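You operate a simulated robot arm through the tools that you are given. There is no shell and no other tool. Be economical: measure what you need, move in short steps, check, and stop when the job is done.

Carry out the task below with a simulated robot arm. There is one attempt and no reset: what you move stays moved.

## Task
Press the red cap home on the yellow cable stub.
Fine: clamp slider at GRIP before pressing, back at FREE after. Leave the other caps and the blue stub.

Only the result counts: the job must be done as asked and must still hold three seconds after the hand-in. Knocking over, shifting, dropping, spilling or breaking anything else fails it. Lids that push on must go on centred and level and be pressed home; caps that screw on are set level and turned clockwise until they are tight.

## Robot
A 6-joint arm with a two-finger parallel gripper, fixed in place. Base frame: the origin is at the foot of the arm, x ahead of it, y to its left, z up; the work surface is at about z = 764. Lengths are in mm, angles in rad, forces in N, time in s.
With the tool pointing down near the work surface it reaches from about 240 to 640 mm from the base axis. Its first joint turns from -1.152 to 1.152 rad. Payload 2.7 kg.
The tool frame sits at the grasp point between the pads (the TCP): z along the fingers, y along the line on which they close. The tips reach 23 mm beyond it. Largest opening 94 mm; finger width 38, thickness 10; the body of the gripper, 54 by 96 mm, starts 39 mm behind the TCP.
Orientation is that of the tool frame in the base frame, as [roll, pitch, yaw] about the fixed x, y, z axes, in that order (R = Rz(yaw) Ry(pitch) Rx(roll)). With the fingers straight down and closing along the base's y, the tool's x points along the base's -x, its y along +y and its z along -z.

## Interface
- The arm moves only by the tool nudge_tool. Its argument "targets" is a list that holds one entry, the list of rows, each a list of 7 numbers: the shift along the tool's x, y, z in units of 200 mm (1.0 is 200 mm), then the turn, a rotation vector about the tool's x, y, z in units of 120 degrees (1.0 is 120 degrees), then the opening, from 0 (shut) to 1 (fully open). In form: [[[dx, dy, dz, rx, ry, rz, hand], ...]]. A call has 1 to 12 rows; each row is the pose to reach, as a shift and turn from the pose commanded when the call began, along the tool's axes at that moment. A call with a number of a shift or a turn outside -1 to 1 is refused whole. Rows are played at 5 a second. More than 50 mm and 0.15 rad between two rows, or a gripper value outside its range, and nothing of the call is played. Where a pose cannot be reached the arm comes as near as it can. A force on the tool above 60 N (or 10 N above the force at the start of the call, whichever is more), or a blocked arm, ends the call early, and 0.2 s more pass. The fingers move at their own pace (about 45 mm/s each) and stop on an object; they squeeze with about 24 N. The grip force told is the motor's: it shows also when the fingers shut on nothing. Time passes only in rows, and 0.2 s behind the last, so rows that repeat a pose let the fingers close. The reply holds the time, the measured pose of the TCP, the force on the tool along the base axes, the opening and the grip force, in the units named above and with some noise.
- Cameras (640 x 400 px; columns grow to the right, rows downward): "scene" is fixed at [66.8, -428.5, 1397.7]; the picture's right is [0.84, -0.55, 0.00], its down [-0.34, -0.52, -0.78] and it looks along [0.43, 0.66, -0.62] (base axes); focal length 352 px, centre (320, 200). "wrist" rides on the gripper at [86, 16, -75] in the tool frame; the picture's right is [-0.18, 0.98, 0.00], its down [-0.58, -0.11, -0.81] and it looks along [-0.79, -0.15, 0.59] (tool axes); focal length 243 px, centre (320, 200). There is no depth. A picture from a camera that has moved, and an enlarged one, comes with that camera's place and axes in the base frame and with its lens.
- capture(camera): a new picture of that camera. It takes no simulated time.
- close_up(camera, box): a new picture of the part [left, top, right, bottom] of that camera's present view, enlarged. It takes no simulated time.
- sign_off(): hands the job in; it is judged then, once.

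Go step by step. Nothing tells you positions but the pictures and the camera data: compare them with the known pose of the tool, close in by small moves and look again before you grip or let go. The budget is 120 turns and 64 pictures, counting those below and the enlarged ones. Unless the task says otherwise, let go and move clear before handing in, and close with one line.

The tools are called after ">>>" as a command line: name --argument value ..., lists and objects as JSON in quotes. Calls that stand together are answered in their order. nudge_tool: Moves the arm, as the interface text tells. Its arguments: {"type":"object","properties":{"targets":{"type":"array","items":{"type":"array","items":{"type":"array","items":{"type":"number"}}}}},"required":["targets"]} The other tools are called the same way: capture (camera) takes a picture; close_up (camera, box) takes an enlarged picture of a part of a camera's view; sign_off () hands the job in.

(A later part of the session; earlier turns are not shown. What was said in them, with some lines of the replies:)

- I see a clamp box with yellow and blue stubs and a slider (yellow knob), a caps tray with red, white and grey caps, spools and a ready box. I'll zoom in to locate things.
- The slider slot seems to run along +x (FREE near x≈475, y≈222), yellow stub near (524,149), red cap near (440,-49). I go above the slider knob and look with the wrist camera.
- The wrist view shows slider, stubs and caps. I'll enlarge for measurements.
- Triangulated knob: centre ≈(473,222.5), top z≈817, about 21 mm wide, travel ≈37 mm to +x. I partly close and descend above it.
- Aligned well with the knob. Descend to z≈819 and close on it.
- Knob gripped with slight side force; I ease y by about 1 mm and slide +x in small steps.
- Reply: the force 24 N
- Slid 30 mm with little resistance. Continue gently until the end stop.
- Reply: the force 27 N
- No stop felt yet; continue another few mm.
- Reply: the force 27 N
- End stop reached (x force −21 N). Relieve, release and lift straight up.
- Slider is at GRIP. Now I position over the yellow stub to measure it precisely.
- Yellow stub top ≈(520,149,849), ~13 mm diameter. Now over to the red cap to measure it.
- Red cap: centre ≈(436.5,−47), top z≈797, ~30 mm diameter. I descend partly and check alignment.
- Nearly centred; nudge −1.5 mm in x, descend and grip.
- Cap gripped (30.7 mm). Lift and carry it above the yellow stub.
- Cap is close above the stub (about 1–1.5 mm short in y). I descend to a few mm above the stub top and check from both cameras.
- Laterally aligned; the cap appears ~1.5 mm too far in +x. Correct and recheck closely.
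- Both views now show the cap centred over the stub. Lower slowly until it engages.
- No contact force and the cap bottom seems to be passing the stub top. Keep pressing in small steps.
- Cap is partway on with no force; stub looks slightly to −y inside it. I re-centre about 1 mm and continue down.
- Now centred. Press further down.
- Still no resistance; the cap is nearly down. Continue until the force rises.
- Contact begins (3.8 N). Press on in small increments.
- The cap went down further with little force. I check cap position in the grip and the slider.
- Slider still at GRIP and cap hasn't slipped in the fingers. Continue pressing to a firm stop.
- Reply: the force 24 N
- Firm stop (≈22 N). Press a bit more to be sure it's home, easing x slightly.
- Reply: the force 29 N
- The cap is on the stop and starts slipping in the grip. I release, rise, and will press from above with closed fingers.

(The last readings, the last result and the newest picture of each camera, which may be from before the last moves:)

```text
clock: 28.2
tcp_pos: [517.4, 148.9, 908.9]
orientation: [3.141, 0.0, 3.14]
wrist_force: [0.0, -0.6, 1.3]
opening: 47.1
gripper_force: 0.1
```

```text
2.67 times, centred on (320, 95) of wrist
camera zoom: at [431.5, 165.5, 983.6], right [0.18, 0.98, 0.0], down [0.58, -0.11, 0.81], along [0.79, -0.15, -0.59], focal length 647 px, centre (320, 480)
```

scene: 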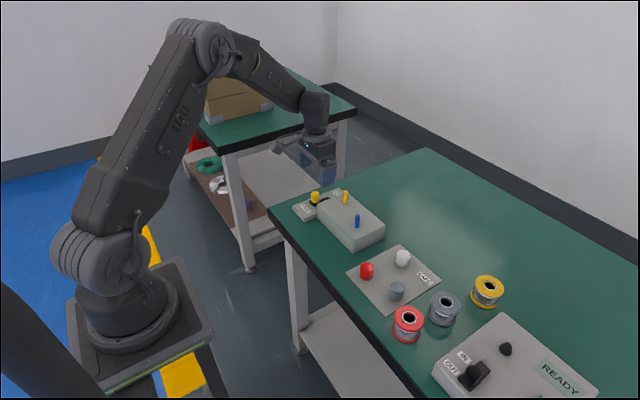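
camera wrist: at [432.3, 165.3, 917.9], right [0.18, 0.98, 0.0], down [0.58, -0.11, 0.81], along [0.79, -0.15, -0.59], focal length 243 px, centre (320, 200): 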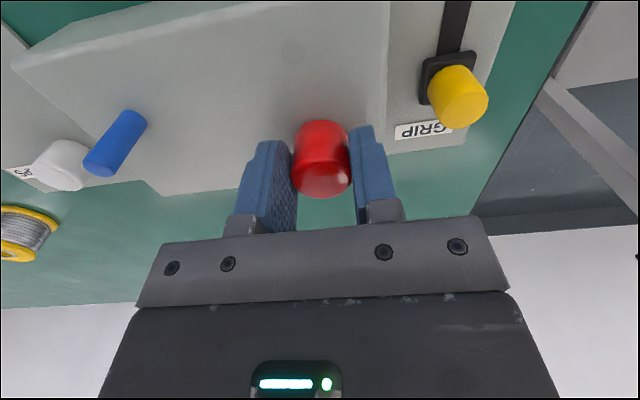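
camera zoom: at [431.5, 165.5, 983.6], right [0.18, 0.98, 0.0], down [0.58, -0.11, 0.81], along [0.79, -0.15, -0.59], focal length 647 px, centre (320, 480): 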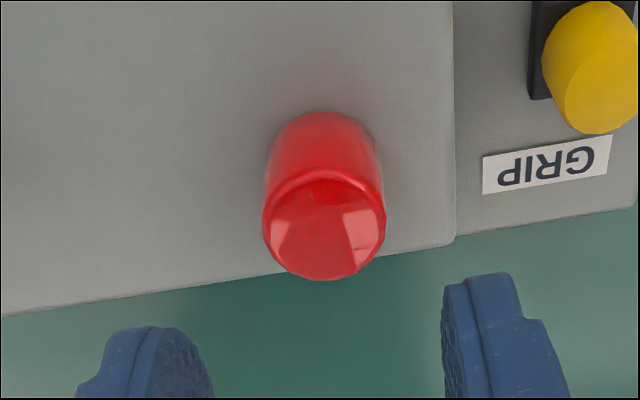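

The cap sits level on the block. Now press from above with closed fingers for a firm seating.

>>> nudge_tool --targets '[[[-0.007, 0.004, 0, 0, 0, 0, 0.0], [-0.007, 0.004, 0.05, 0, 0, 0, 0.0], [-0.007, 0.004, 0.1, 0, 0, 0, 0.0], [-0.007, 0.004, 0.17, 0, 0, 0, 0.0], [-0.007, 0.004, 0.19, 0, 0, 0, 0.0], [-0.007, 0.004, 0.205, 0, 0, 0, 0.0], [-0.007, 0.004, 0.22, 0, 0, 0, 0.0], [-0.007, 0.004, 0.23, 0, 0, 0, 0.0], [-0.007, 0.004, 0.24, 0, 0, 0, 0.0]]]'

>>> close_up --camera "scene" --box '[320, 170, 380, 220]'

```text
clock: 30.2
tcp_pos: [520.2, 148.6, 862.5]
orientation: [-3.141, 0.002, -3.141]
wrist_force: [-6.2, -2.6, 13.8]
opening: 0.0
gripper_force: 24.1
```

```text
8.00 times, centred on (350, 195) of scene
camera zoom: at [66.4, -428.6, 1397.6], right [0.84, -0.55, 0.0], down [-0.34, -0.52, -0.78], along [0.43, 0.66, -0.62], focal length 2813 px, centre (80, 240)
```

zoom: 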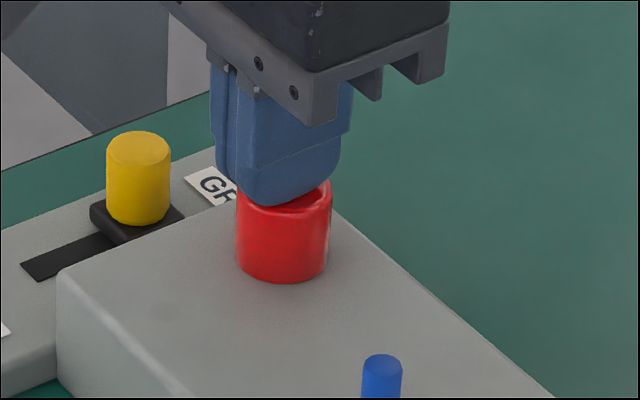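

In contact on the cap's top (14 N). Press harder.

>>> nudge_tool --targets '[[[0, 0, 0.007, 0, 0, 0, 0.0], [0, 0, 0.014, 0, 0, 0, 0.0], [0, 0, 0.021, 0, 0, 0, 0.0], [0, 0, 0.025, 0, 0, 0, 0.0]]]'

>>> close_up --camera "scene" --box '[320, 170, 380, 220]'

```text
clock: 31.2
tcp_pos: [520.6, 149.8, 860.5]
orientation: [3.137, 0.008, -3.141]
wrist_force: [-17.8, -3.1, 54.3]
opening: 0.0
gripper_force: 24.3
```

```text
8.00 times, centred on (350, 195) of scene
camera zoom: at [65.5, -428.8, 1397.6], right [0.84, -0.55, 0.0], down [-0.34, -0.52, -0.78], along [0.43, 0.66, -0.62], focal length 2813 px, centre (80, 240)
```

zoom: 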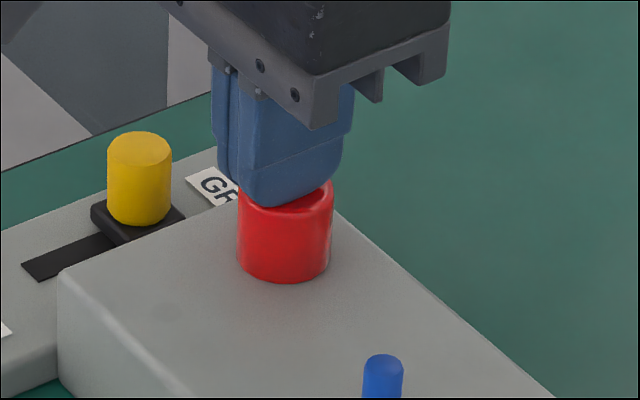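

54 N with no further movement: the cap is home. Lift, and go above the slider knob with the fingers partly open.

>>> nudge_tool --targets '[[[0, 0, -0.05, 0, 0, 0, 0], [0, 0, -0.2, 0, 0, 0, 0], [0, 0, -0.3, 0, 0, 0, 0.2], [0.015, 0.12, -0.3, 0, 0, 0, 0.43], [0.03, 0.24, -0.3, 0, 0, 0, 0.43], [0.044, 0.363, -0.3, 0, 0, 0, 0.43], [0.044, 0.363, -0.3, 0, 0, 0, 0.43], [0.044, 0.363, -0.15, 0, 0, 0, 0.43], [0.044, 0.363, -0.03, 0, 0, 0, 0.43], [0.044, 0.363, -0.03, 0, 0, 0, 0.43], [0.044, 0.363, -0.03, 0, 0, 0, 0.43]]]'

>>> capture --camera "wrist"

>>> close_up --camera "scene" --box '[290, 150, 390, 220]'

```text
clock: 33.6
tcp_pos: [510.6, 222.5, 861.2]
orientation: [-3.141, 0.001, -3.14]
wrist_force: [0.5, 0.2, 0.0]
opening: 40.1
gripper_force: 0.1
```

```text
17 pictures are left
camera wrist: at [423.6, 238.7, 934.2], right [0.18, 0.98, 0.0], down [0.58, -0.11, 0.81], along [0.79, -0.15, -0.59], focal length 243 px, centre (320, 200)
```

wrist: 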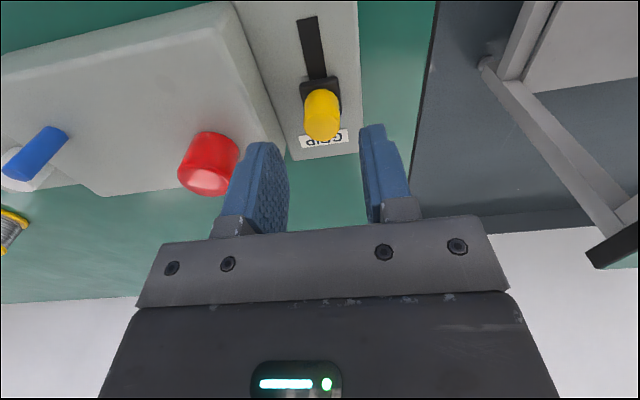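

```text
5.71 times, centred on (340, 185) of scene
camera zoom: at [66.8, -428.5, 1397.7], right [0.84, -0.55, 0.0], down [-0.34, -0.52, -0.78], along [0.43, 0.66, -0.62], focal length 2009 px, centre (206, 286)
```

zoom: 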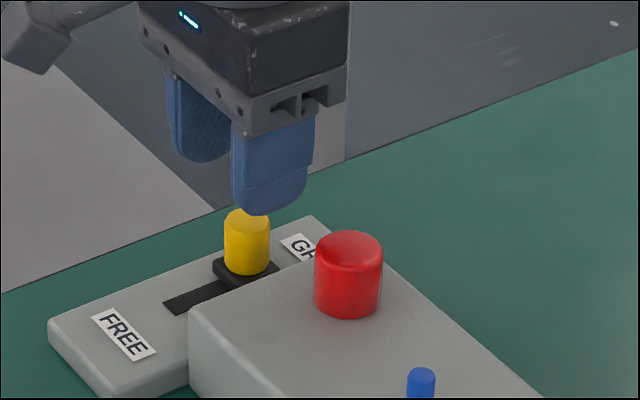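

Aligned over the knob. Descend, grip and slide back toward FREE.

>>> nudge_tool --targets '[[[0, 0, 0.1, 0, 0, 0, 0.43], [0, 0, 0.215, 0, 0, 0, 0.43], [0, 0, 0.215, 0, 0, 0, 0.43], [0, 0, 0.215, 0, 0, 0, 0.0], [0, 0, 0.215, 0, 0, 0, 0.0], [0, 0, 0.215, 0, 0, 0, 0.0], [0.05, 0, 0.215, 0, 0, 0, 0.0], [0.1, 0, 0.215, 0, 0, 0, 0.0], [0.15, 0, 0.215, 0, 0, 0, 0.0], [0.18, 0, 0.215, 0, 0, 0, 0.0]]]'

```text
clock: 35.8
tcp_pos: [473.1, 222.8, 819.1]
orientation: [3.14, 0.0, -3.14]
wrist_force: [1.3, 1.8, -1.4]
opening: 22.6
gripper_force: 44.8
```

Near FREE with low force; continue to the end stop.

>>> nudge_tool --targets '[[[0.01, 0, 0, 0, 0, 0, 0], [0.02, 0, 0, 0, 0, 0, 0], [0.03, 0, 0, 0, 0, 0, 0], [0.035, 0, 0, 0, 0, 0, 0], [0.035, 0, 0, 0, 0, 0, 0]]]'

>>> close_up --camera "scene" --box '[290, 150, 390, 220]'

```text
clock: 37.0
tcp_pos: [469.5, 222.3, 819.0]
orientation: [3.14, 0.006, 3.141]
wrist_force: [27.3, 0.2, -14.9]
opening: 22.6
gripper_force: 45.2
```

```text
5.71 times, centred on (340, 185) of scene
camera zoom: at [67.6, -428.3, 1397.7], right [0.84, -0.55, 0.0], down [-0.34, -0.52, -0.78], along [0.43, 0.66, -0.62], focal length 2009 px, centre (206, 286)
```

zoom: 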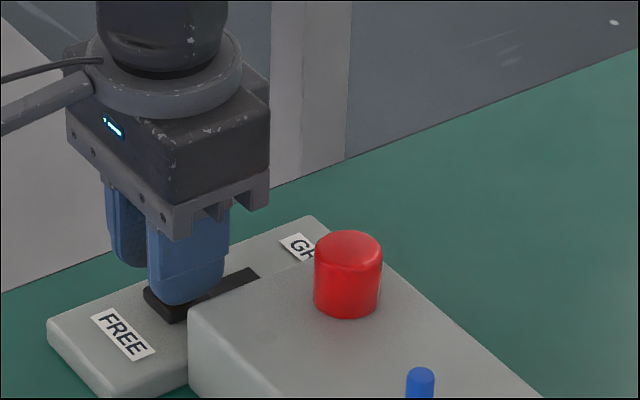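

FREE end stop reached (27 N). Relieve, release and lift clear.

>>> nudge_tool --targets '[[[-0.015, 0, 0, 0, 0, 0, 0], [-0.015, 0, 0, 0, 0, 0, 0.43], [-0.015, 0, 0, 0, 0, 0, 0.43], [-0.015, 0, -0.1, 0, 0, 0, 0.43], [-0.015, 0, -0.3, 0, 0, 0, 0.43], [-0.015, 0, -0.5, 0, 0, 0, 0.5], [-0.015, 0, -0.7, 0, 0, 0, 0.5], [-0.015, 0, -0.7, 0, 0, 0, 0.5]]]'

>>> close_up --camera "scene" --box '[290, 160, 390, 230]'

>>> capture --camera "scene"

```text
clock: 38.8
tcp_pos: [472.4, 222.8, 959.1]
orientation: [3.141, -0.001, -3.141]
wrist_force: [0.5, -0.2, -0.6]
opening: 46.9
gripper_force: 0.2
```

```text
5.71 times, centred on (340, 195) of scene
camera zoom: at [66.8, -428.5, 1397.7], right [0.84, -0.55, 0.0], down [-0.34, -0.52, -0.78], along [0.43, 0.66, -0.62], focal length 2009 px, centre (206, 229)
```

zoom: 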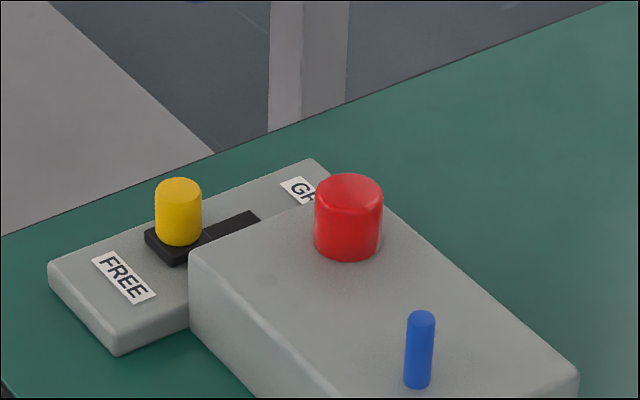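

```text
13 pictures are left
```

scene: 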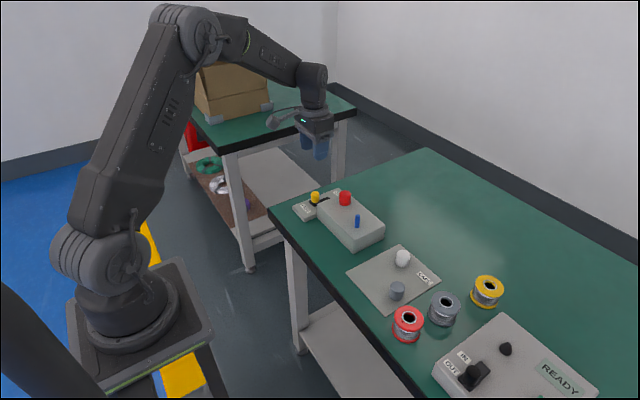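

The red cap sits level and centred on the yellow stub, the slider is back at FREE, and everything else is unmoved. The arm is clear, so I hand in.

>>> sign_off

```text
The job is handed in.
```

The red cap is pressed home on the yellow stub: it held at 54 N with no further movement. The clamp slider was at GRIP for the press and is back at FREE, and the other caps and the blue stub were not touched.
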